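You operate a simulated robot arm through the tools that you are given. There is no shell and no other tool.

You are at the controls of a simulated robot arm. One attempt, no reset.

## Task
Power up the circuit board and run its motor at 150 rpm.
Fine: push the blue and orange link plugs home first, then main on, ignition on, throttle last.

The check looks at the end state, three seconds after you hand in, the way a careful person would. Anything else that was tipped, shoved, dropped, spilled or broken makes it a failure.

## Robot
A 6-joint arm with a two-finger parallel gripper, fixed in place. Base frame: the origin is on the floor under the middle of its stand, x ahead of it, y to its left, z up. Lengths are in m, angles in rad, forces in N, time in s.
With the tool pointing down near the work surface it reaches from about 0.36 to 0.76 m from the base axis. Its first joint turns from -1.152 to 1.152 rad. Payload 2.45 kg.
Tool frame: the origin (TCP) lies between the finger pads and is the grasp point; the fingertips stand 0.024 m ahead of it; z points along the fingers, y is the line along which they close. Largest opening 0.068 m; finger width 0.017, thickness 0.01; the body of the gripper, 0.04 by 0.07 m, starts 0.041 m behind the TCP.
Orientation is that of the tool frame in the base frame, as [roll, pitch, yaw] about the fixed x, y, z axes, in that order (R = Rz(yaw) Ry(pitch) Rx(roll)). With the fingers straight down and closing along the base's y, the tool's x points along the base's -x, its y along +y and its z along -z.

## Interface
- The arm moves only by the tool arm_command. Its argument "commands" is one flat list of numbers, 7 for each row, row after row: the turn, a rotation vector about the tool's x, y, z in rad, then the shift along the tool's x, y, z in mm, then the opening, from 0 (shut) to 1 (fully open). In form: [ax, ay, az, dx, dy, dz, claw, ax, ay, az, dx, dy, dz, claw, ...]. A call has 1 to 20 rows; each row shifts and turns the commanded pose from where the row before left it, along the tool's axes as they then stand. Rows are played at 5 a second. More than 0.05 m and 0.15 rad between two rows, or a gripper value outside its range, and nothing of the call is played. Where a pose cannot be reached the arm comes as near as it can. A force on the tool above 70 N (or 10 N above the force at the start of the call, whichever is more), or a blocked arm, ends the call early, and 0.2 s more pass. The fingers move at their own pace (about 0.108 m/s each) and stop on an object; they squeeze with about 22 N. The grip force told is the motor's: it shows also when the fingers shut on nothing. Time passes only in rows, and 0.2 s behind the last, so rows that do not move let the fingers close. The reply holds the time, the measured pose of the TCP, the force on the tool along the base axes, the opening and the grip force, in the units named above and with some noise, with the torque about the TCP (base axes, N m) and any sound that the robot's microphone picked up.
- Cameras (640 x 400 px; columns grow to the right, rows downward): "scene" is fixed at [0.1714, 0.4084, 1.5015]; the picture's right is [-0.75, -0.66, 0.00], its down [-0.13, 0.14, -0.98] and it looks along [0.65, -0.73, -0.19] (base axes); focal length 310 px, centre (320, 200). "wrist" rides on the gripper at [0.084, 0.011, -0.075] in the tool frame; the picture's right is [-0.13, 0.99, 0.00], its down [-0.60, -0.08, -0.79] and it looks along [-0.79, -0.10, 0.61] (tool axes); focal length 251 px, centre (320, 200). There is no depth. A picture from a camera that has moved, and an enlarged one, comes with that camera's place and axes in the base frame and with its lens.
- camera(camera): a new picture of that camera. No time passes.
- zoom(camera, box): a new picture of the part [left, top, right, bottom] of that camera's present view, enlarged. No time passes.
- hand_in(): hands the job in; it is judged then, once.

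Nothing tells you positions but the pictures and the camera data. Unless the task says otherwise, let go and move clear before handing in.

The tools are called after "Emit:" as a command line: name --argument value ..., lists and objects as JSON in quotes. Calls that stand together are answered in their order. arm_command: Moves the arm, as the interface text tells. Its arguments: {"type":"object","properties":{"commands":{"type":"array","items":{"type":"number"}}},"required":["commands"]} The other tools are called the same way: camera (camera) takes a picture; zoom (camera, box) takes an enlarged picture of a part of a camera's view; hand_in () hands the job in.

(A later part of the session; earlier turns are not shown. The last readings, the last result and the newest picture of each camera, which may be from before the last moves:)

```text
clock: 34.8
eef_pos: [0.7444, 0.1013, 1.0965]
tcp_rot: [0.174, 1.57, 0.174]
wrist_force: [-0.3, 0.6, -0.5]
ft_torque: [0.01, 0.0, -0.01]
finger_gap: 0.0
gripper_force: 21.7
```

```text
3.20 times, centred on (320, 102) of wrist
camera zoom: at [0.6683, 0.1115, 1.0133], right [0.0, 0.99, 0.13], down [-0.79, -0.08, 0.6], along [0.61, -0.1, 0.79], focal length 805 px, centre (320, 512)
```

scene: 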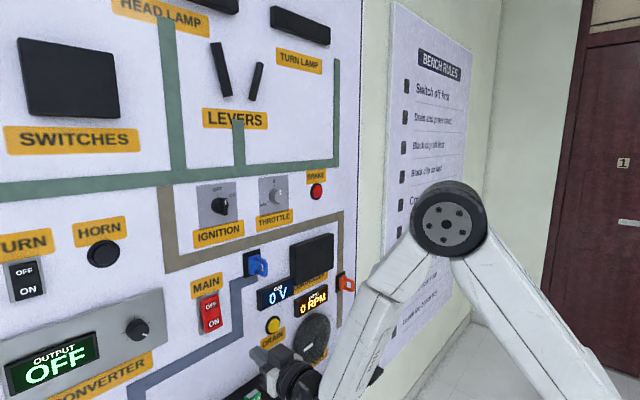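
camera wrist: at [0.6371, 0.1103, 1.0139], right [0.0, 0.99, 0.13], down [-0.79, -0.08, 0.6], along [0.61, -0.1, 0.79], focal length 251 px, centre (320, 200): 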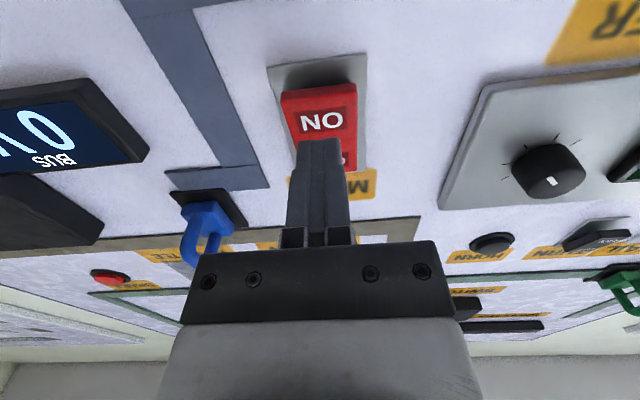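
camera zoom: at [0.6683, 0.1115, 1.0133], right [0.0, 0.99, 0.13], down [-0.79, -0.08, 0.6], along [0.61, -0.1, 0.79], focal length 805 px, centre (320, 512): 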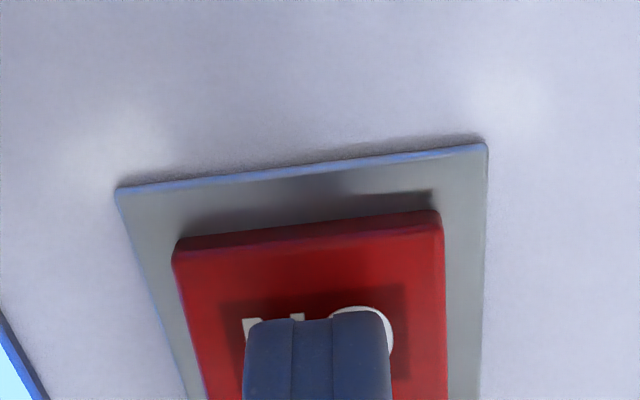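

MAIN is on and the bus reads 28 V. I'll back off, move up in front of the ignition knob, and open the fingers.

Emit:
arm_command --commands '[0, 0, 0, 0, 0, -20, 0, 0, 0, 0, 0, 0, -40, 0, 0, 0, 0, 0, 0, -45, 0, 0, 0, 0, -43.8, -7.2, 0, 0.5, 0, 0, 0, -43.8, -7.2, 0, 0.5, 0, 0, 0, -43.8, -7.2, 0, 0.5, 0, 0, 0, -43.8, -7.2, 0, 0.5, 0, 0, 0, -43.8, -7.2, 0, 0.5, 0, 0, 0, -43.8, -7.2, 0, 0.5, 0, 0, 0, 0, 0, 0, 0.5]'

Emit:
camera --camera "wrist"

Emit:
camera --camera "scene"

```text
clock: 37.0
eef_pos: [0.6393, 0.0565, 1.3583]
tcp_rot: [-2.839, 1.57, -2.841]
wrist_force: [0.2, -0.4, 0.1]
ft_torque: [0.02, 0.01, 0.01]
finger_gap: 0.034
gripper_force: 0.1
```

```text
taken
camera wrist: at [0.5635, 0.0676, 1.2745], right [0.0, 0.99, 0.13], down [-0.79, -0.08, 0.6], along [0.61, -0.1, 0.79], focal length 251 px, centre (320, 200)
```

wrist: 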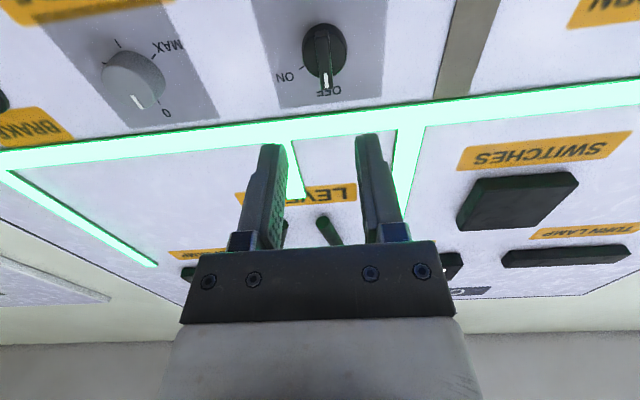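

```text
taken
```

scene: 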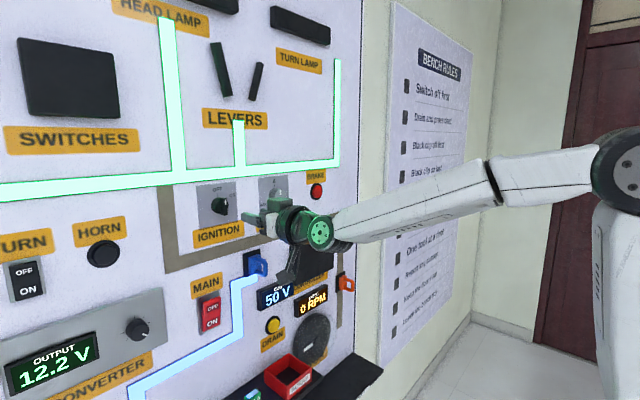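

The bus shows 50 V and the converter 12.2 V, so the power-up looks normal. The ignition knob is ahead of the fingers; I'll zoom in to locate it exactly.

Emit:
zoom --camera "wrist" --box '[250, 0, 410, 100]'

Emit:
zoom --camera "scene" --box '[180, 165, 320, 253]'

```text
4.00 times, centred on (330, 50) of wrist
camera zoom: at [0.5635, 0.0676, 1.2745], right [0.0, 0.99, 0.13], down [-0.79, -0.08, 0.6], along [0.61, -0.1, 0.79], focal length 1006 px, centre (280, 800)
```

zoom: 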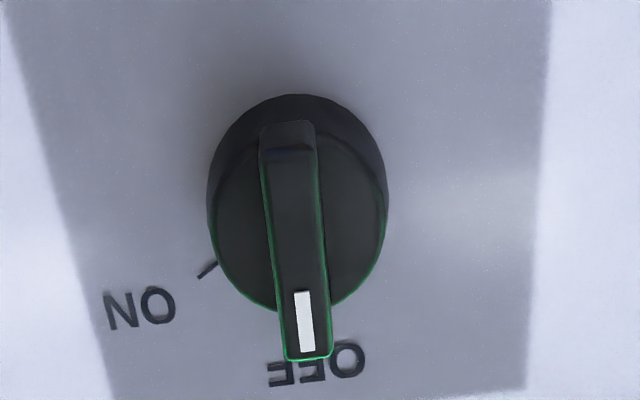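

```text
4.55 times, centred on (250, 209) of scene
camera zoom: at [0.1714, 0.4084, 1.5015], right [-0.75, -0.66, 0.0], down [-0.13, 0.14, -0.98], along [0.65, -0.73, -0.19], focal length 1408 px, centre (638, 159)
```

zoom: 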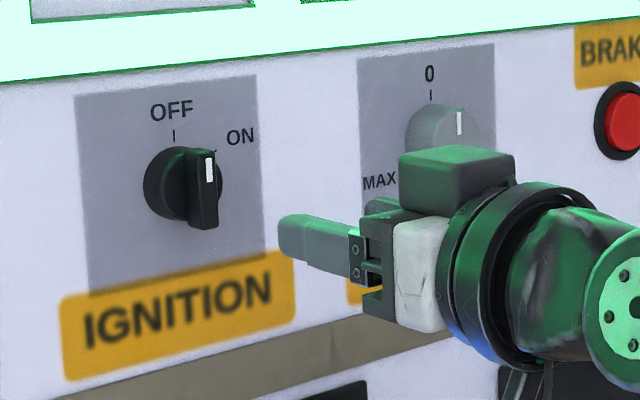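

The ignition bar is about 9 mm wide, centred near (y 0.060, z 1.359), with its front face at x≈0.75. I'll approach with the fingers open and check.

Emit:
arm_command --commands '[0, 0, 0, 0, 3.5, 35, 0.5, 0, 0, 0, 0, 0, 30, 0.5, 0, 0, 0, 0, 0, 10, 0.5, 0, 0, 0, 0, 0, 0, 0.5]'

Emit:
camera --camera "wrist"

Emit:
zoom --camera "scene" --box '[180, 165, 320, 253]'

```text
clock: 38.0
eef_pos: [0.7134, 0.0607, 1.3589]
tcp_rot: [0.332, 1.57, 0.332]
wrist_force: [-0.9, -0.2, 0.8]
ft_torque: [-0.01, 0.01, 0.0]
finger_gap: 0.034
gripper_force: 0.2
```

```text
taken
camera wrist: at [0.6374, 0.0719, 1.2752], right [0.0, 0.99, 0.13], down [-0.79, -0.08, 0.6], along [0.61, -0.1, 0.79], focal length 251 px, centre (320, 200)
```

wrist: 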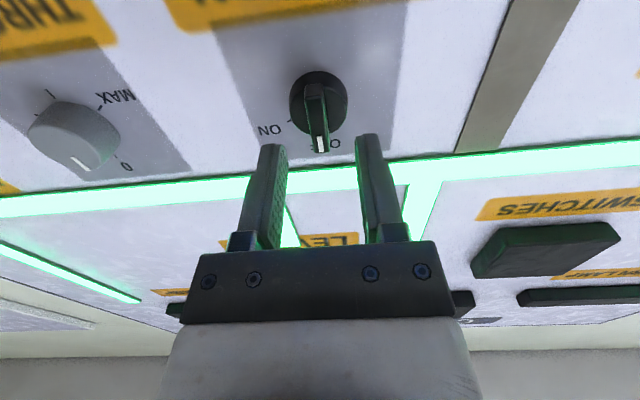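

```text
4.55 times, centred on (250, 209) of scene
camera zoom: at [0.1714, 0.4084, 1.5015], right [-0.75, -0.66, 0.0], down [-0.13, 0.14, -0.98], along [0.65, -0.73, -0.19], focal length 1408 px, centre (638, 159)
```

zoom: 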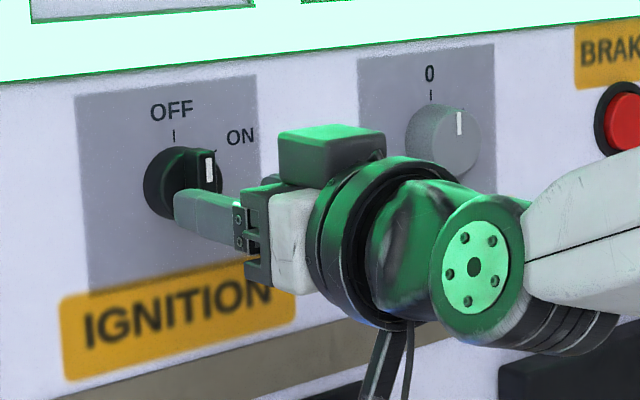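

The fingers straddle the bar. I'll move in about 20 mm slowly and then close on it.

Emit:
arm_command --commands '[0, 0, 0, 0, 0, 8, 0.5, 0, 0, 0, 0, 0, 6, 0.5, 0, 0, 0, 0, 0, 4, 0.5, 0, 0, 0, 0, 0, 2, 0.5, 0, 0, 0, 0, 0, 0, 0.5]'

Emit:
camera --camera "wrist"

Emit:
zoom --camera "scene" --box '[180, 165, 320, 253]'

```text
clock: 39.2
eef_pos: [0.7332, 0.0597, 1.3607]
tcp_rot: [3.097, 1.569, 3.096]
wrist_force: [-0.4, 0.0, -0.9]
ft_torque: [0.01, 0.0, 0.03]
finger_gap: 0.0338
gripper_force: 0.1
```

```text
taken
camera wrist: at [0.6581, 0.0716, 1.2763], right [0.0, 0.99, 0.13], down [-0.79, -0.08, 0.6], along [0.61, -0.1, 0.79], focal length 251 px, centre (320, 200)
```

wrist: 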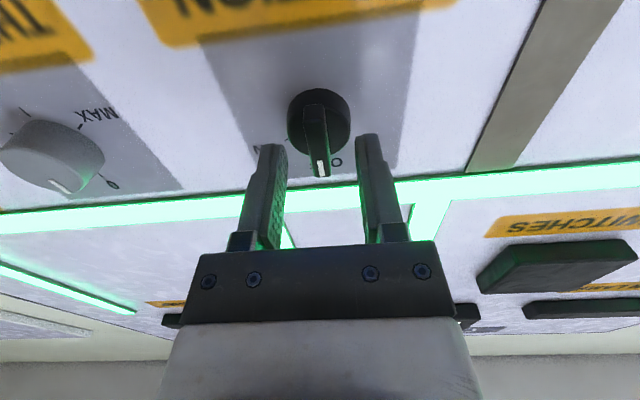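

```text
4.55 times, centred on (250, 209) of scene
camera zoom: at [0.1714, 0.4084, 1.5015], right [-0.75, -0.66, 0.0], down [-0.13, 0.14, -0.98], along [0.65, -0.73, -0.19], focal length 1408 px, centre (638, 159)
```

zoom: 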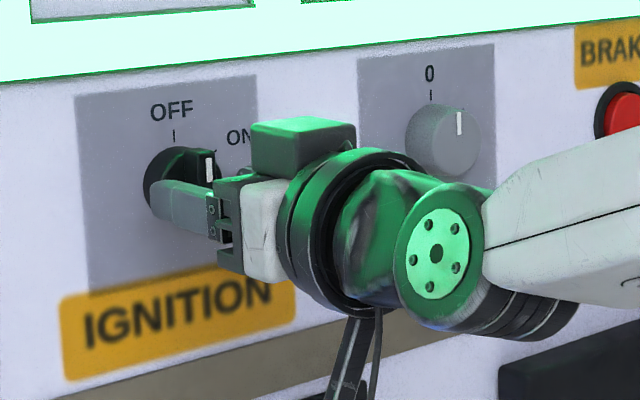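

Emit:
arm_command --commands '[0, 0, 0, 0, 0, 2, 0.5, 0, 0, 0, 0, 0, 2, 0.5, 0, 0, 0, 0, 0, 0, 0, 0, 0, 0, 0, 0, 0, 0, 0, 0, 0, 0, 0, 0, 0]'

Emit:
zoom --camera "wrist" --box '[220, 60, 420, 185]'

Emit:
zoom --camera "scene" --box '[180, 165, 320, 253]'

```text
clock: 40.4
eef_pos: [0.7371, 0.0599, 1.3607]
tcp_rot: [-1.249, 1.57, -1.25]
wrist_force: [-3.4, -12.4, -1.4]
ft_torque: [0.0, 0.07, -0.22]
finger_gap: 0.0099
gripper_force: 30.9
```

```text
3.20 times, centred on (320, 122) of wrist
camera zoom: at [0.6617, 0.0711, 1.2771], right [0.0, 0.99, 0.13], down [-0.79, -0.08, 0.6], along [0.61, -0.1, 0.79], focal length 805 px, centre (320, 448)
```

zoom: 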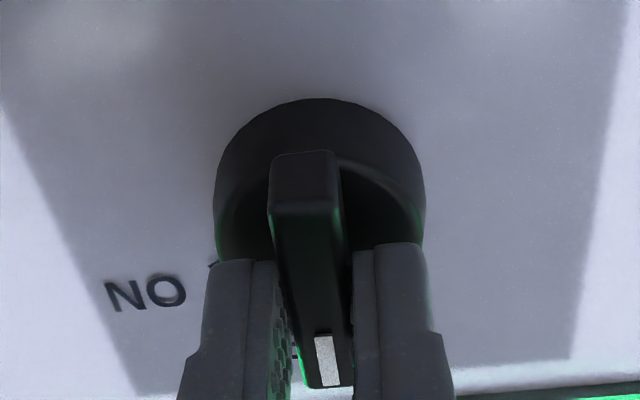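

```text
4.55 times, centred on (250, 209) of scene
camera zoom: at [0.1713, 0.4079, 1.5017], right [-0.75, -0.66, 0.0], down [-0.13, 0.14, -0.98], along [0.65, -0.73, -0.19], focal length 1408 px, centre (638, 159)
```

zoom: 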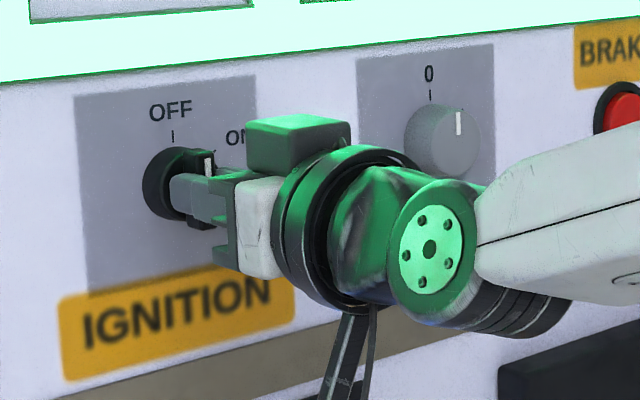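

I have the knob bar gripped with a 9.9 mm gap. ON is about 60° clockwise, so I'll relieve the slight side load and turn in small steps.

Emit:
arm_command --commands '[0, 0, 0, 0, -1, 0, 0, 0, 0, 0.12, 0, 0, 0, 0, 0, 0, 0.12, 0, 0, 0, 0, 0, 0, 0.12, 0, 0, 0, 0, 0, 0, 0.12, 0, 0, 0, 0, 0, 0, 0, 0, 0, 0, 0]'

Emit:
zoom --camera "wrist" --box '[220, 60, 420, 185]'

Emit:
zoom --camera "scene" --box '[180, 165, 340, 265]'

```text
clock: 41.8
eef_pos: [0.7362, 0.0596, 1.3611]
tcp_rot: [1.573, 1.089, 1.571]
wrist_force: [6.7, -9.7, -1.2]
ft_torque: [-0.02, 0.66, 0.16]
finger_gap: 0.01
gripper_force: 31.5
```

```text
3.20 times, centred on (320, 122) of wrist
camera zoom: at [0.6617, 0.1082, 1.2917], right [0.0, 0.82, 0.57], down [-0.79, -0.35, 0.5], along [0.61, -0.46, 0.65], focal length 805 px, centre (320, 448)
```

zoom: 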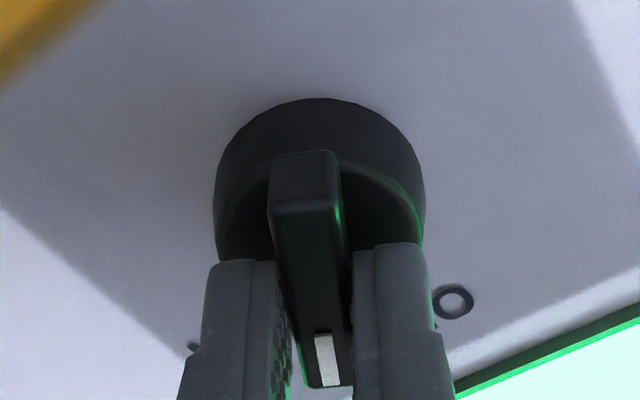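

```text
4.00 times, centred on (260, 215) of scene
camera zoom: at [0.1717, 0.408, 1.5016], right [-0.75, -0.66, 0.0], down [-0.13, 0.14, -0.98], along [0.65, -0.73, -0.19], focal length 1239 px, centre (560, 140)
```

zoom: 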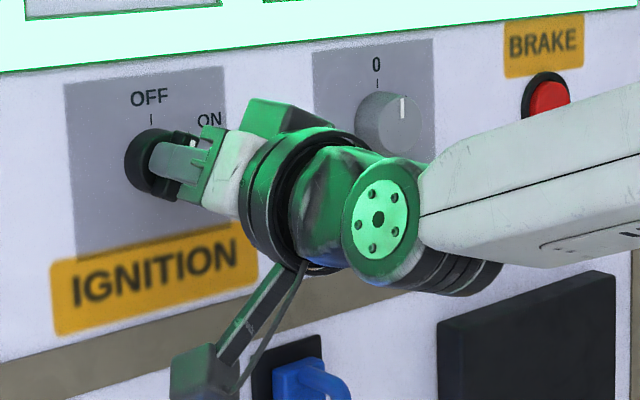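

The knob turns with the gripper, about 27° so far. I'll carry on toward ON.

Emit:
arm_command --commands '[0, 0, 0.12, 0, 0, 0, 0, 0, 0, 0.12, 0, 0, 0, 0, 0, 0, 0.12, 0, 0, 0, 0, 0, 0, 0.1, 0, 0, 0, 0, 0, 0, 0.08, 0, 0, 0, 0, 0, 0, 0, 0, 0, 0, 0]'

Emit:
zoom --camera "wrist" --box '[220, 60, 420, 185]'

Emit:
zoom --camera "scene" --box '[180, 165, 340, 265]'

```text
clock: 43.2
eef_pos: [0.7377, 0.0591, 1.3606]
tcp_rot: [1.569, 0.549, 1.569]
wrist_force: [8.1, -7.4, 3.1]
ft_torque: [0.02, 0.3, 0.34]
finger_gap: 0.0096
gripper_force: 30.8
```

```text
3.20 times, centred on (320, 122) of wrist
camera zoom: at [0.6618, 0.1366, 1.326], right [0.0, 0.41, 0.91], down [-0.79, -0.56, 0.25], along [0.61, -0.72, 0.32], focal length 805 px, centre (320, 448)
```

zoom: 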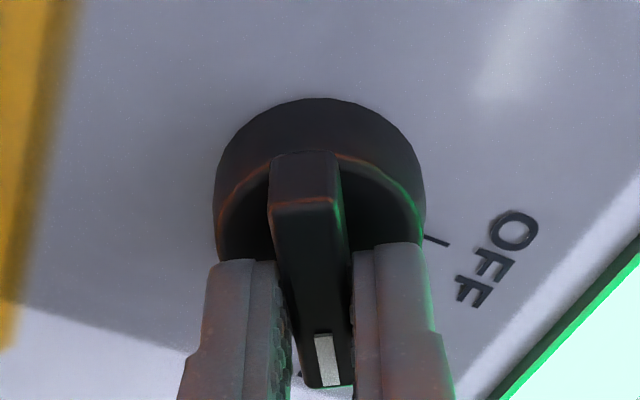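

```text
4.00 times, centred on (260, 215) of scene
camera zoom: at [0.1717, 0.4081, 1.5016], right [-0.75, -0.66, 0.0], down [-0.13, 0.14, -0.98], along [0.65, -0.73, -0.19], focal length 1239 px, centre (560, 140)
```

zoom: 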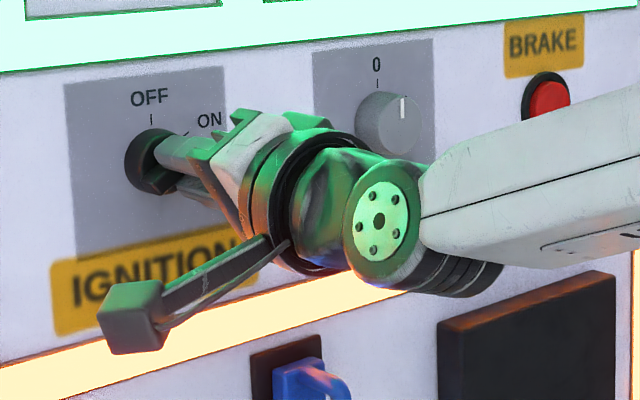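

The ignition line is now lit. I'll let go, back off, and check the knob position and displays.

Emit:
arm_command --commands '[0, 0, 0, 0, 0, 0, 0.5, 0, 0, 0, 0, 0, 0, 0.5, 0, 0, 0, 0, 0, -20, 0.5, 0, 0, 0, 0, 0, -40, 0.5, 0, 0, 0, 0, 0, -30, 0.5, 0, 0, 0, 0, 0, 0, 0.5]'

Emit:
camera --camera "wrist"

Emit:
camera --camera "scene"

Emit:
zoom --camera "scene" --box '[180, 165, 340, 265]'

```text
clock: 44.6
eef_pos: [0.6452, 0.0576, 1.3618]
tcp_rot: [1.571, 0.55, 1.57]
wrist_force: [-0.4, -0.3, -0.8]
ft_torque: [-0.02, 0.0, -0.01]
finger_gap: 0.0338
gripper_force: 0.0
```

```text
taken
camera wrist: at [0.5713, 0.1351, 1.3271], right [0.0, 0.41, 0.91], down [-0.79, -0.56, 0.25], along [0.61, -0.72, 0.32], focal length 251 px, centre (320, 200)
```

wrist: 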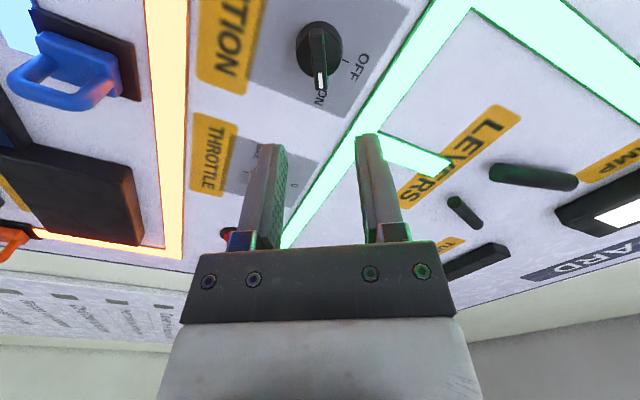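

```text
taken
```

scene: 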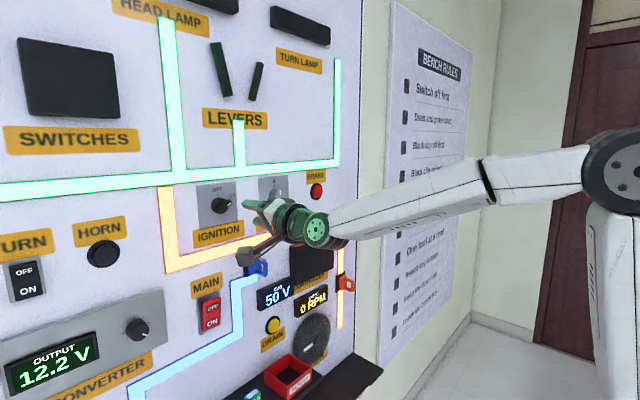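

```text
4.00 times, centred on (260, 215) of scene
camera zoom: at [0.1714, 0.4084, 1.5015], right [-0.75, -0.66, 0.0], down [-0.13, 0.14, -0.98], along [0.65, -0.73, -0.19], focal length 1239 px, centre (560, 140)
```

zoom: 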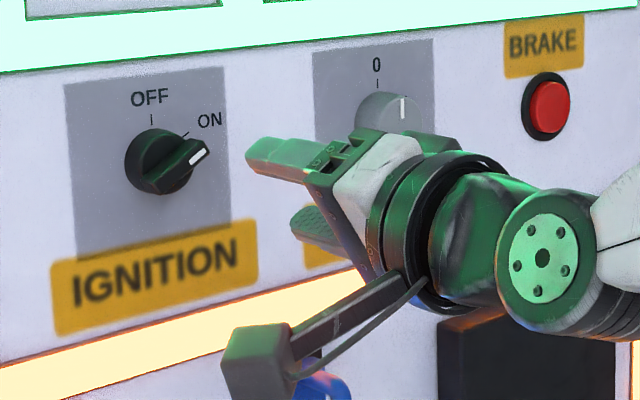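

The ignition knob points at ON and its line is lit, the bus holds 50 V, and the speed is 0 RPM. I'll turn the gripper back upright, slide in front of the throttle, and open wide.

Emit:
arm_command --commands '[0, 0, -0.146, 0, 0, 0, 1, 0, 0, -0.146, 0, 0, 0, 1, 0, 0, -0.146, 0, 0, 0, 1, 0, 0, -0.146, 0, 0, 0, 1, 0, 0, -0.146, 0, 0, 0, 1, 0, 0, -0.146, 0, 0, 0, 1, 0, 0, -0.146, 0, 0, 0, 1, 0, 0, 0, 0, -37, 0, 1, 0, 0, 0, 0, -37, 0, 1, 0, 0, 0, 0, -37, 0, 1, 0, 0, 0, 0, -37, 0, 1, 0, 0, 0, 0, 0, 0, 1]'

Emit:
camera --camera "wrist"

Emit:
camera --camera "scene"

Emit:
zoom --camera "wrist" --box '[240, 0, 400, 100]'

```text
clock: 47.2
eef_pos: [0.6455, -0.09, 1.3618]
tcp_rot: [-1.542, 1.57, -1.543]
wrist_force: [0.4, -0.3, 0.2]
ft_torque: [0.02, -0.01, 0.0]
finger_gap: 0.0679
gripper_force: 0.0
```

```text
taken
camera wrist: at [0.5711, -0.0794, 1.2773], right [0.0, 0.99, 0.13], down [-0.79, -0.08, 0.6], along [0.61, -0.1, 0.79], focal length 251 px, centre (320, 200)
```

wrist: 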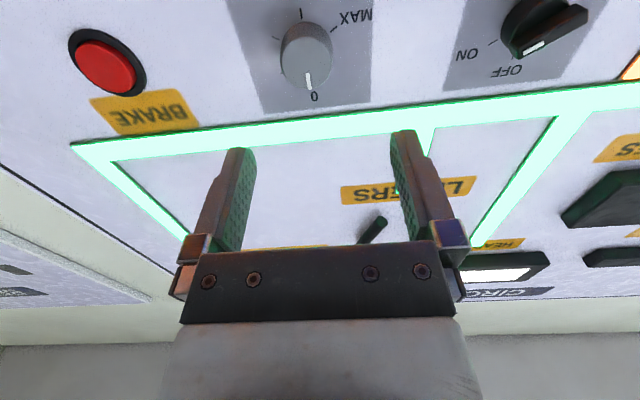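

```text
taken
```

scene: 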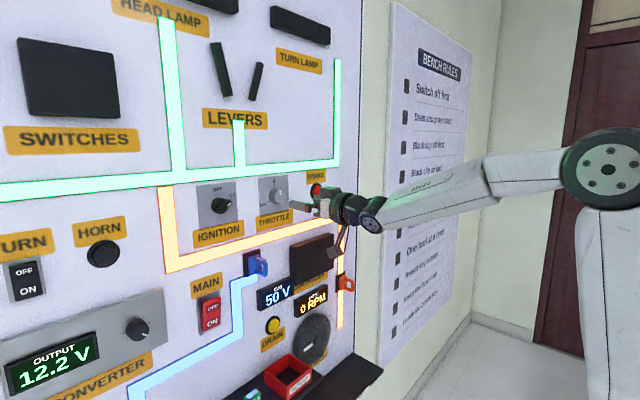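

```text
4.00 times, centred on (320, 50) of wrist
camera zoom: at [0.5711, -0.0794, 1.2773], right [0.0, 0.99, 0.13], down [-0.79, -0.08, 0.6], along [0.61, -0.1, 0.79], focal length 1006 px, centre (320, 800)
```

zoom: 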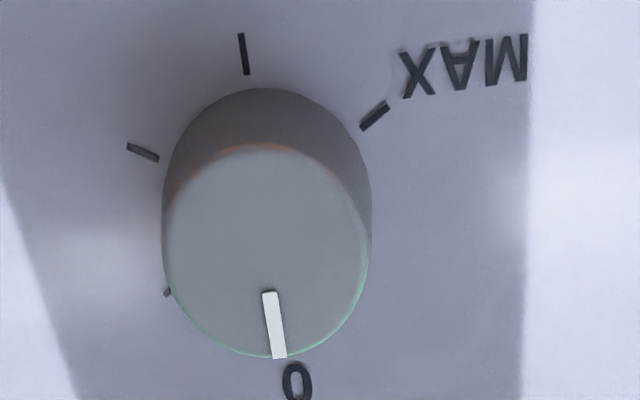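

The throttle face is centred near (y −0.0995, z 1.359) and is about 35 mm wide. To leave room for a clockwise turn, I'll centre on it and pre-rotate the gripper counter-clockwise by about 60°.

Emit:
arm_command --commands '[0, 0, 0, 2, -9.5, 0, 1, 0, 0, -0.148, 0, 0, 0, 1, 0, 0, -0.148, 0, 0, 0, 1, 0, 0, -0.148, 0, 0, 0, 1, 0, 0, -0.148, 0, 0, 0, 1, 0, 0, -0.148, 0, 0, 0, 1, 0, 0, -0.148, 0, 0, 0, 1, 0, 0, -0.148, 0, 0, 0, 1, 0, 0, 0, 0, 0, 40, 1, 0, 0, 0, 0, 0, 20, 1, 0, 0, 0, 0, 0, 0, 1]'

Emit:
camera --camera "wrist"

Emit:
camera --camera "scene"

Emit:
zoom --camera "scene" --box '[220, 150, 380, 250]'

```text
clock: 49.6
eef_pos: [0.708, -0.0975, 1.3613]
tcp_rot: [-1.571, 0.533, -1.569]
wrist_force: [-0.2, 0.5, -0.7]
ft_torque: [-0.01, -0.01, 0.0]
finger_gap: 0.0681
gripper_force: 0.1
```

```text
taken
camera wrist: at [0.6331, -0.1646, 1.3086], right [0.0, 0.61, -0.79], down [-0.79, 0.48, 0.37], along [0.61, 0.63, 0.49], focal length 251 px, centre (320, 200)
```

wrist: 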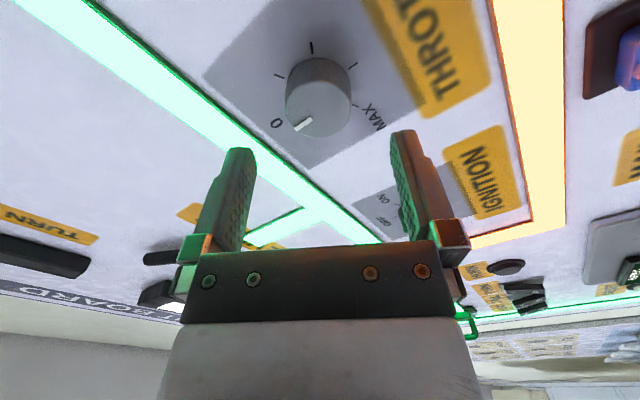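

```text
taken
```

scene: 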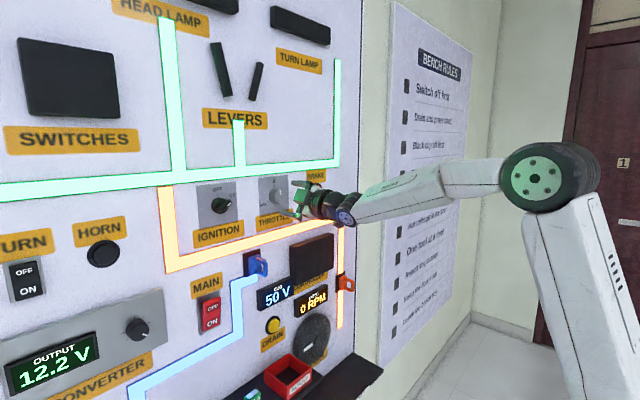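

```text
4.00 times, centred on (300, 200) of scene
camera zoom: at [0.1714, 0.4084, 1.5015], right [-0.75, -0.66, 0.0], down [-0.13, 0.14, -0.98], along [0.65, -0.73, -0.19], focal length 1239 px, centre (400, 200)
```

zoom: 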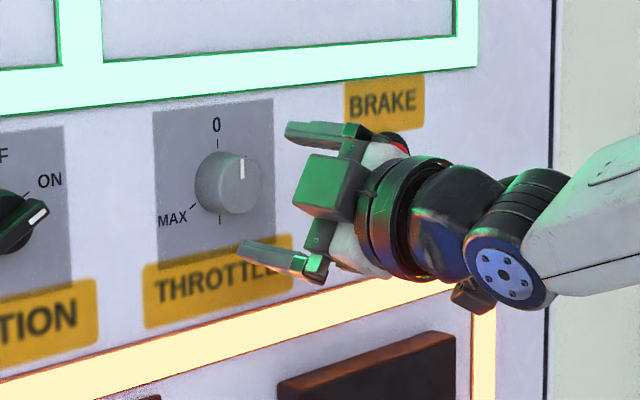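

Emit:
zoom --camera "wrist" --box '[220, 30, 420, 155]'

```text
3.20 times, centred on (320, 92) of wrist
camera zoom: at [0.6331, -0.1646, 1.3086], right [0.0, 0.61, -0.79], down [-0.79, 0.48, 0.37], along [0.61, 0.63, 0.49], focal length 805 px, centre (320, 544)
```

zoom: 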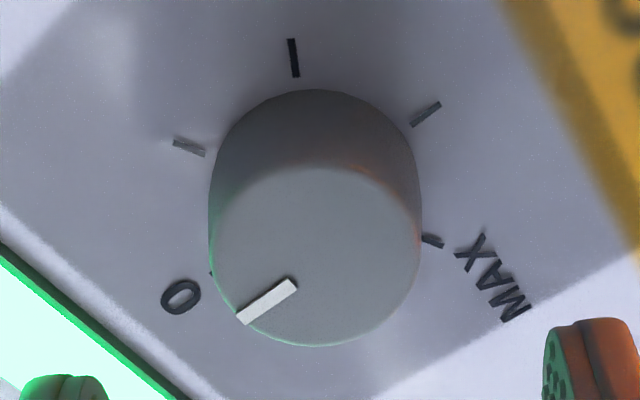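

The throttle axis comes out at about (y −0.100, z 1.359) with the face at x≈0.760. I'll trim by 3 mm, move in over the knob, and then close.

Emit:
arm_command --commands '[0, 0, 0, 3, 0, 15, 1, 0, 0, 0, 0, 0, 12, 1, 0, 0, 0, 0, 0, 6, 1, 0, 0, 0, 0, 0, 4, 1, 0, 0, 0, 0, 0, 0, 1]'

Emit:
zoom --camera "wrist" --box '[200, 50, 440, 200]'

Emit:
zoom --camera "scene" --box '[220, 150, 380, 250]'

```text
clock: 50.8
eef_pos: [0.7446, -0.0997, 1.3576]
tcp_rot: [-1.571, 0.531, -1.568]
wrist_force: [0.1, 0.2, -0.6]
ft_torque: [-0.02, -0.02, -0.01]
finger_gap: 0.0679
gripper_force: 0.0
```

```text
2.67 times, centred on (320, 125) of wrist
camera zoom: at [0.6695, -0.1662, 1.3062], right [0.0, 0.61, -0.79], down [-0.79, 0.48, 0.37], along [0.61, 0.63, 0.49], focal length 670 px, centre (320, 400)
```

zoom: 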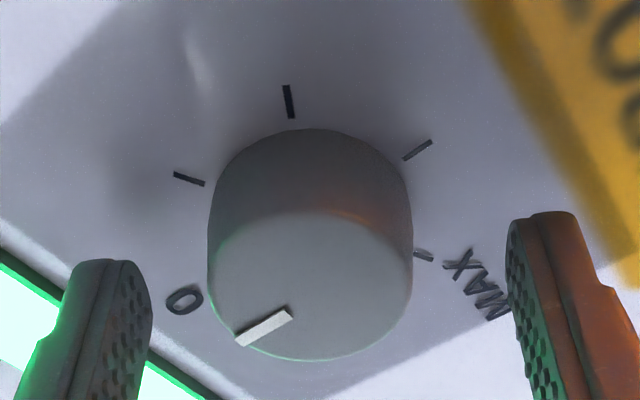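

```text
4.00 times, centred on (300, 200) of scene
camera zoom: at [0.1714, 0.4084, 1.5015], right [-0.75, -0.66, 0.0], down [-0.13, 0.14, -0.98], along [0.65, -0.73, -0.19], focal length 1239 px, centre (400, 200)
```

zoom: 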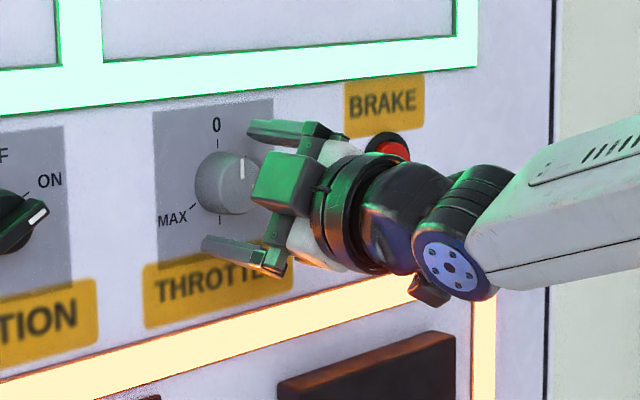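

The knob is between the fingers, off-centre by only about 1.5 mm. I'll trim that, close on it, and start the turn.

Emit:
arm_command --commands '[0, 0, 0, 1, -1.5, 0, 1, 0, 0, 0, 0, 0, 0, 0, 0, 0, 0, 0, 0, 0, 0, 0, 0, 0, 0, 0, 0, 0, 0, 0, 0, 0, 0, 0, 0]'

Emit:
zoom --camera "wrist" --box '[200, 50, 440, 200]'

Emit:
zoom --camera "scene" --box '[240, 270, 340, 333]'

```text
clock: 52.0
eef_pos: [0.7459, -0.1023, 1.3582]
tcp_rot: [-1.571, 0.531, -1.571]
wrist_force: [4.9, -4.8, 5.5]
ft_torque: [-0.01, -0.14, -0.16]
finger_gap: 0.0378
gripper_force: 45.4
```

```text
2.67 times, centred on (320, 125) of wrist
camera zoom: at [0.67, -0.1686, 1.3068], right [0.0, 0.62, -0.79], down [-0.79, 0.48, 0.37], along [0.61, 0.62, 0.49], focal length 670 px, centre (320, 400)
```

zoom: 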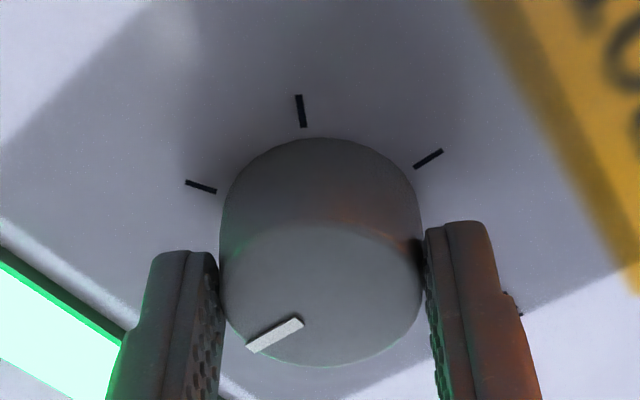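

```text
6.35 times, centred on (290, 302) of scene
camera zoom: at [0.1714, 0.4082, 1.5016], right [-0.75, -0.66, 0.0], down [-0.13, 0.14, -0.98], along [0.65, -0.73, -0.19], focal length 1967 px, centre (510, -444)
```

zoom: 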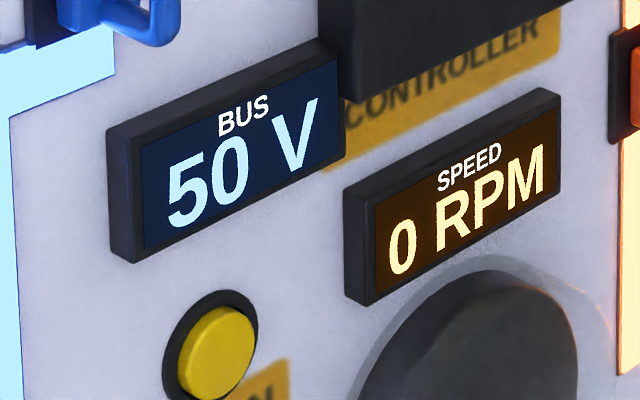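

The throttle is gripped at 37.8 mm and the display is readable at 0 RPM. I'll turn it clockwise a little at a time and read the speed.

Emit:
arm_command --commands '[0, 0, 0.1, 0, 0, 0, 0, 0, 0, 0.1, 0, 0, 0, 0, 0, 0, 0.1, 0, 0, 0, 0, 0, 0, 0, 0, 0, 0, 0, 0, 0, 0, 0, 0, 0, 0]'

Emit:
zoom --camera "wrist" --box '[200, 50, 440, 200]'

Emit:
zoom --camera "scene" --box '[240, 270, 340, 333]'

```text
clock: 53.2
eef_pos: [0.7445, -0.1007, 1.3584]
tcp_rot: [-1.569, 0.835, -1.569]
wrist_force: [19.8, -4.5, 9.8]
ft_torque: [0.02, 0.2, -0.6]
finger_gap: 0.0379
gripper_force: 44.9
```

```text
2.67 times, centred on (320, 125) of wrist
camera zoom: at [0.6701, -0.1498, 1.2889], right [0.0, 0.82, -0.57], down [-0.79, 0.35, 0.5], along [0.61, 0.45, 0.65], focal length 670 px, centre (320, 400)
```

zoom: 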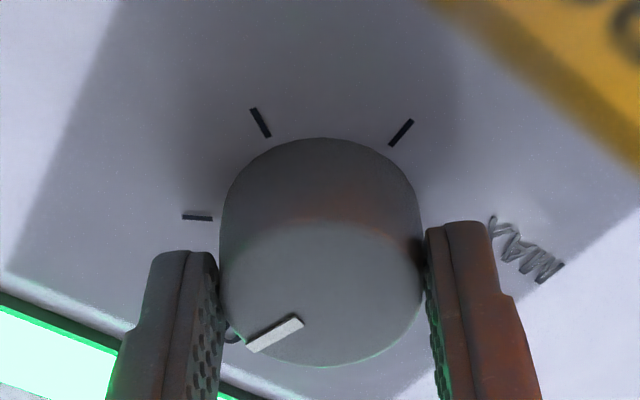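

```text
6.35 times, centred on (290, 302) of scene
camera zoom: at [0.172, 0.4082, 1.5015], right [-0.75, -0.66, 0.0], down [-0.13, 0.14, -0.98], along [0.65, -0.73, -0.19], focal length 1967 px, centre (510, -444)
```

zoom: 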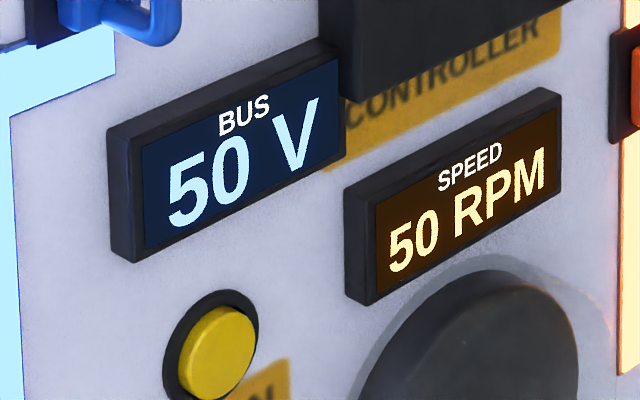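

A turn of 0.3 rad gives 50 RPM. I'll wait a moment to see whether it has settled.

Emit:
arm_command --commands '[0, 0, 0, 0, 0, 0, 0, 0, 0, 0, 0, 0, 0, 0, 0, 0, 0, 0, 0, 0, 0, 0, 0, 0, 0, 0, 0, 0, 0, 0, 0, 0, 0, 0, 0]'

Emit:
zoom --camera "scene" --box '[240, 270, 340, 333]'

```text
clock: 54.4
eef_pos: [0.745, -0.1012, 1.358]
tcp_rot: [-1.57, 0.833, -1.568]
wrist_force: [18.8, -5.4, 10.9]
ft_torque: [0.05, -0.48, 0.15]
finger_gap: 0.0377
gripper_force: 45.4
```

```text
6.35 times, centred on (290, 302) of scene
camera zoom: at [0.1719, 0.4082, 1.5015], right [-0.75, -0.66, 0.0], down [-0.13, 0.14, -0.98], along [0.65, -0.73, -0.19], focal length 1967 px, centre (510, -444)
```

zoom: 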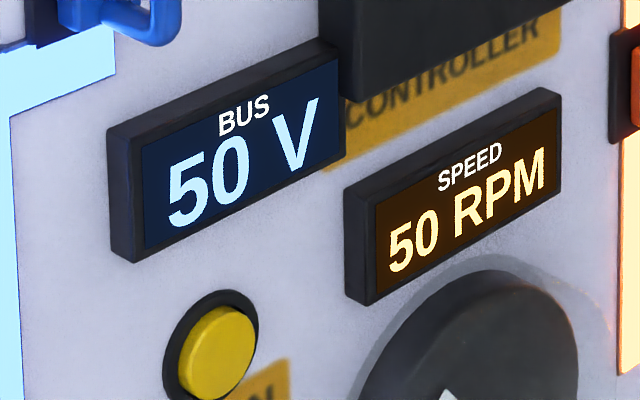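

The speed is steady at 50 RPM, so 150 RPM should be near 0.9 rad in total. I'll turn another 0.45 rad, easing a slight axial pull, and re-read.

Emit:
arm_command --commands '[0, 0, 0.1, 0, 0, 0.5, 0, 0, 0, 0.1, 0, 0, 0.5, 0, 0, 0, 0.1, 0, 0, 0, 0, 0, 0, 0.1, 0, 0, 0, 0, 0, 0, 0.05, 0, 0, 0, 0, 0, 0, 0, 0, 0, 0, 0, 0, 0, 0, 0, 0, 0, 0, 0, 0, 0, 0, 0, 0, 0]'

Emit:
zoom --camera "wrist" --box '[200, 50, 440, 200]'

Emit:
zoom --camera "scene" --box '[240, 270, 340, 333]'

```text
clock: 56.2
eef_pos: [0.7457, -0.1, 1.3598]
tcp_rot: [-1.578, 1.281, -1.576]
wrist_force: [-0.9, 6.4, 1.2]
ft_torque: [-0.01, 0.13, 0.11]
finger_gap: 0.0378
gripper_force: 45.0
```

```text
2.67 times, centred on (320, 125) of wrist
camera zoom: at [0.6697, -0.1141, 1.2746], right [0.0, 0.99, -0.16], down [-0.79, 0.1, 0.6], along [0.61, 0.13, 0.78], focal length 670 px, centre (320, 400)
```

zoom: 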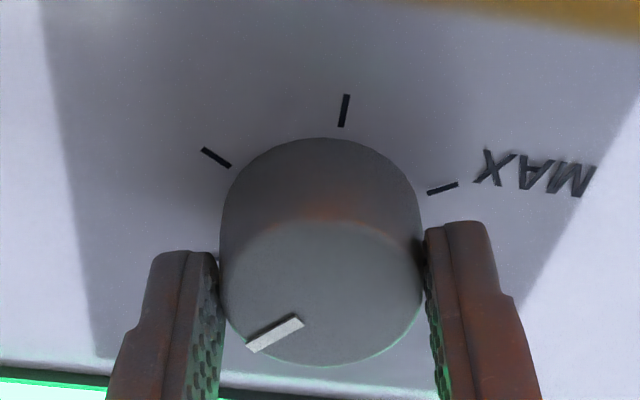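

```text
6.35 times, centred on (290, 302) of scene
camera zoom: at [0.1713, 0.4087, 1.5014], right [-0.75, -0.66, 0.0], down [-0.13, 0.14, -0.98], along [0.65, -0.73, -0.19], focal length 1967 px, centre (510, -444)
```

zoom: 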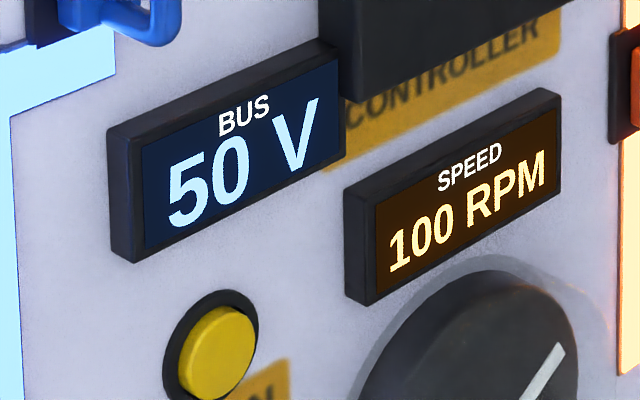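

The display now reads 100 RPM at 0.75 rad. It may be quantised or still ramping, so I'll wait and then continue in small steps.

Emit:
arm_command --commands '[0, 0, 0, 0, 0, 0, 0, 0, 0, 0, 0, 0, 0, 0, 0, 0, 0, 0, 0, 0, 0, 0, 0, 0, 0, 0, 0, 0, 0, 0, 0, 0, 0, 0, 0]'

Emit:
zoom --camera "scene" --box '[240, 270, 340, 333]'

```text
clock: 57.4
eef_pos: [0.7451, -0.1, 1.3583]
tcp_rot: [-1.574, 1.283, -1.575]
wrist_force: [-4.6, 9.6, -4.1]
ft_torque: [-0.04, 0.13, 0.24]
finger_gap: 0.0377
gripper_force: 45.0
```

```text
6.35 times, centred on (290, 302) of scene
camera zoom: at [0.1713, 0.4088, 1.5014], right [-0.75, -0.66, 0.0], down [-0.13, 0.14, -0.98], along [0.65, -0.73, -0.19], focal length 1967 px, centre (510, -444)
```

zoom: 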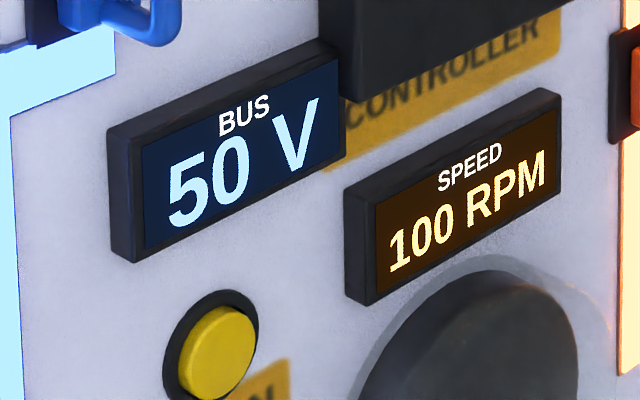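

It's steady at 100 RPM. I'll step up by 0.1 rad and read again.

Emit:
arm_command --commands '[0, 0, 0.05, 0, 0, 0, 0, 0, 0, 0.05, 0, 0, 0, 0, 0, 0, 0, 0, 0, 0, 0, 0, 0, 0, 0, 0, 0, 0, 0, 0, 0, 0, 0, 0, 0, 0, 0, 0, 0, 0, 0, 0]'

Emit:
zoom --camera "scene" --box '[240, 270, 340, 333]'

```text
clock: 58.8
eef_pos: [0.7449, -0.0995, 1.3591]
tcp_rot: [-1.586, 1.383, -1.586]
wrist_force: [-4.6, 13.3, -12.5]
ft_torque: [-0.01, 0.25, 0.43]
finger_gap: 0.0378
gripper_force: 45.5
```

```text
6.35 times, centred on (290, 302) of scene
camera zoom: at [0.1715, 0.409, 1.5013], right [-0.75, -0.66, 0.0], down [-0.13, 0.14, -0.98], along [0.65, -0.73, -0.19], focal length 1967 px, centre (510, -444)
```

zoom: 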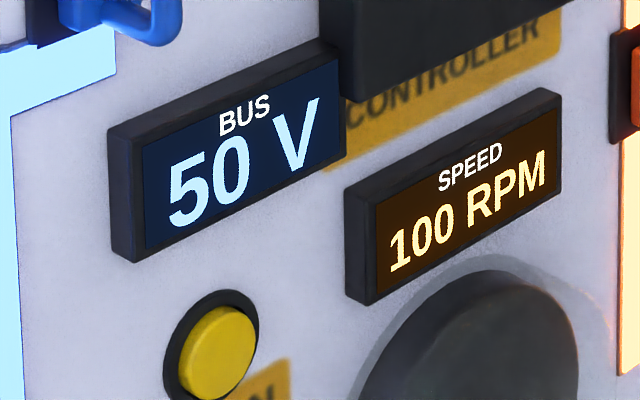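

Emit:
arm_command --commands '[0, 0, 0.05, 0.5, 0.5, 0, 0, 0, 0, 0.05, 0.5, 0.5, 0, 0, 0, 0, 0, 0, 0, 0, 0, 0, 0, 0, 0, 0, 0, 0, 0, 0, 0, 0, 0, 0, 0, 0, 0, 0, 0, 0, 0, 0]'

Emit:
zoom --camera "scene" --box '[240, 270, 340, 333]'

Emit:
zoom --camera "wrist" --box '[200, 50, 440, 200]'

```text
clock: 60.2
eef_pos: [0.7448, -0.1012, 1.3572]
tcp_rot: [-1.556, 1.482, -1.554]
wrist_force: [-18.2, 14.6, -6.7]
ft_torque: [-0.02, 0.0, 0.44]
finger_gap: 0.0376
gripper_force: 44.8
```

```text
6.35 times, centred on (290, 302) of scene
camera zoom: at [0.1708, 0.409, 1.5014], right [-0.75, -0.66, 0.0], down [-0.13, 0.14, -0.98], along [0.65, -0.73, -0.19], focal length 1967 px, centre (510, -444)
```

zoom: 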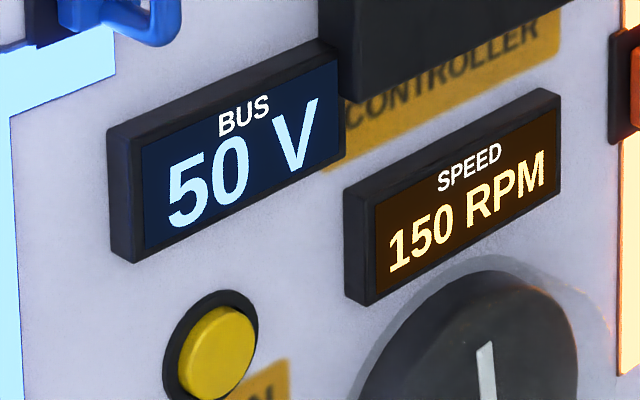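

```text
2.67 times, centred on (320, 125) of wrist
camera zoom: at [0.67, -0.0969, 1.2734], right [0.0, 1.0, 0.04], down [-0.79, -0.03, 0.61], along [0.61, -0.03, 0.79], focal length 670 px, centre (320, 400)
```

zoom: 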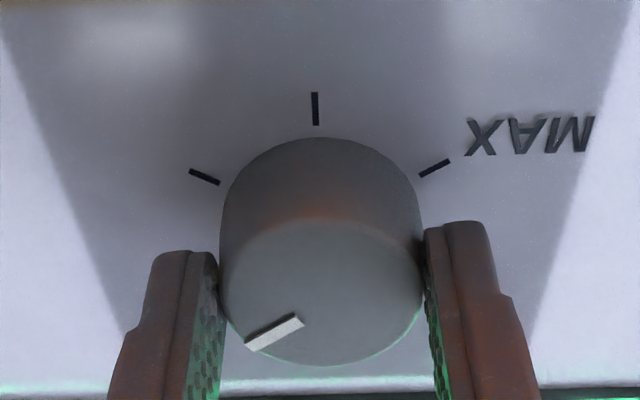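

The display reads 150 RPM at about 0.95 rad, but it seems to step in 50s, so I want to be in the middle of that band. I'll check the motor's rotor mark over known time steps to estimate the true speed.

Emit:
zoom --camera "scene" --box '[260, 280, 360, 380]'

Emit:
arm_command --commands '[0, 0, 0, 0, 0, 0, 0]'

Emit:
zoom --camera "scene" --box '[260, 280, 360, 380]'

```text
4.00 times, centred on (310, 330) of scene
camera zoom: at [0.1708, 0.409, 1.5014], right [-0.75, -0.66, 0.0], down [-0.13, 0.14, -0.98], along [0.65, -0.73, -0.19], focal length 1239 px, centre (360, -320)
```

zoom: 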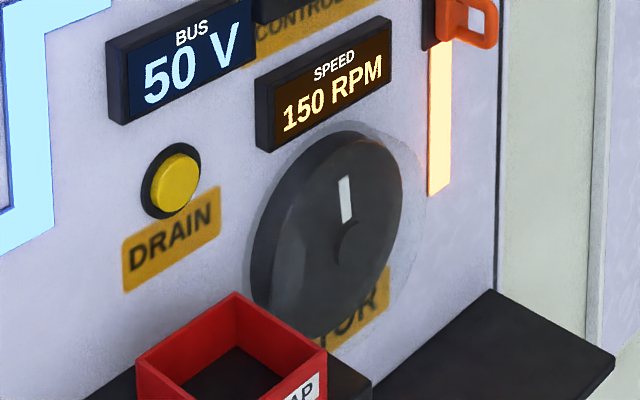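

```text
clock: 60.6
eef_pos: [0.7445, -0.1003, 1.3594]
tcp_rot: [-1.556, 1.481, -1.556]
wrist_force: [-18.4, 13.8, -6.3]
ft_torque: [-0.05, -0.13, 0.46]
finger_gap: 0.0374
gripper_force: 45.4
```

```text
4.00 times, centred on (310, 330) of scene
camera zoom: at [0.1707, 0.409, 1.5014], right [-0.75, -0.66, 0.0], down [-0.13, 0.14, -0.98], along [0.65, -0.73, -0.19], focal length 1239 px, centre (360, -320)
```

zoom: 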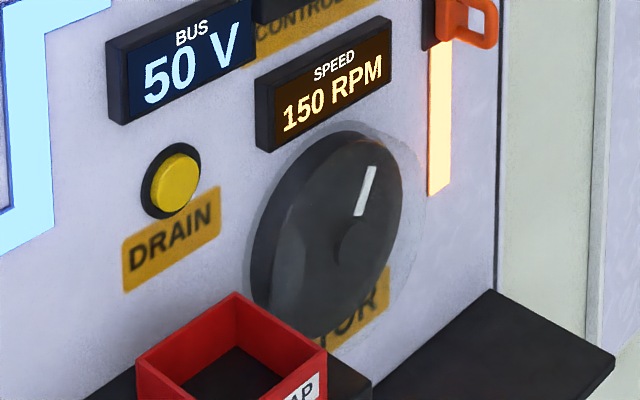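

The rotor mark shifts about 38° (modulo a full turn) per 0.4 s, which doesn't settle the rotation direction. I'll turn a bit further and compare, to identify the true speed slope.

Emit:
arm_command --commands '[0, 0, 0.05, 0, 0.7, -0.7, 0, 0, 0, 0, 0, 0, 0, 0, 0, 0, 0, 0, 0, 0, 0, 0, 0, 0, 0, 0, 0, 0, 0, 0, 0, 0, 0, 0, 0, 0, 0, 0, 0, 0, 0, 0]'

Emit:
zoom --camera "scene" --box '[260, 280, 360, 380]'

Emit:
arm_command --commands '[0, 0, 0, 0, 0, 0, 0]'

Emit:
zoom --camera "scene" --box '[260, 280, 360, 380]'

Emit:
arm_command --commands '[0, 0, 0, 0, 0, 0, 0]'

Emit:
zoom --camera "scene" --box '[260, 280, 360, 380]'

```text
clock: 62.0
eef_pos: [0.7439, -0.1005, 1.3588]
tcp_rot: [-1.533, 1.531, -1.532]
wrist_force: [5.5, 4.1, 1.9]
ft_torque: [0.01, 0.04, 0.11]
finger_gap: 0.0375
gripper_force: 45.0
```

```text
4.00 times, centred on (310, 330) of scene
camera zoom: at [0.1716, 0.4086, 1.5014], right [-0.75, -0.66, 0.0], down [-0.13, 0.14, -0.98], along [0.65, -0.73, -0.19], focal length 1239 px, centre (360, -320)
```

zoom: 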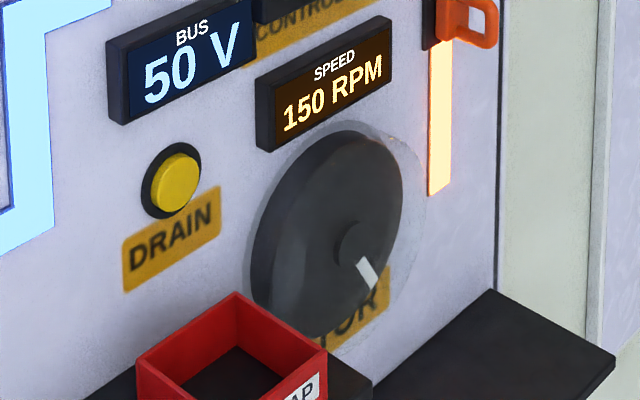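

```text
clock: 62.4
eef_pos: [0.7457, -0.0999, 1.3583]
tcp_rot: [-1.531, 1.534, -1.534]
wrist_force: [7.7, 3.2, 3.1]
ft_torque: [-0.01, 0.0, 0.05]
finger_gap: 0.0376
gripper_force: 45.0
```

```text
4.00 times, centred on (310, 330) of scene
camera zoom: at [0.1716, 0.4086, 1.5014], right [-0.75, -0.66, 0.0], down [-0.13, 0.14, -0.98], along [0.65, -0.73, -0.19], focal length 1239 px, centre (360, -320)
```

zoom: 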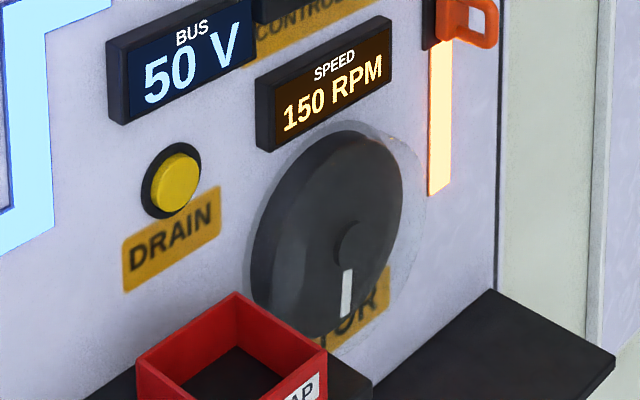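

```text
clock: 62.8
eef_pos: [0.7455, -0.1005, 1.3576]
tcp_rot: [-1.531, 1.532, -1.53]
wrist_force: [8.2, 2.5, 5.3]
ft_torque: [0.0, -0.09, 0.05]
finger_gap: 0.0372
gripper_force: 44.9
```

```text
4.00 times, centred on (310, 330) of scene
camera zoom: at [0.1716, 0.4086, 1.5014], right [-0.75, -0.66, 0.0], down [-0.13, 0.14, -0.98], along [0.65, -0.73, -0.19], focal length 1239 px, centre (360, -320)
```

zoom: 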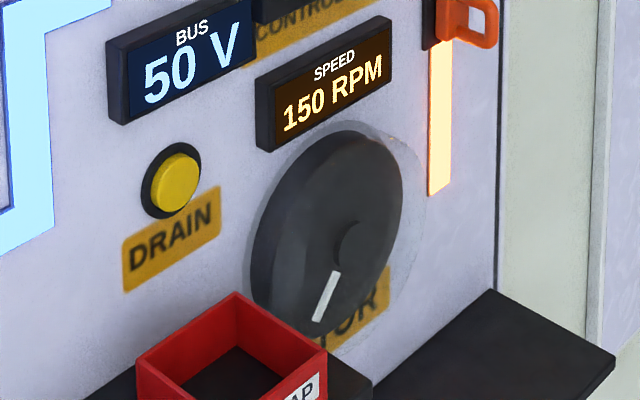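

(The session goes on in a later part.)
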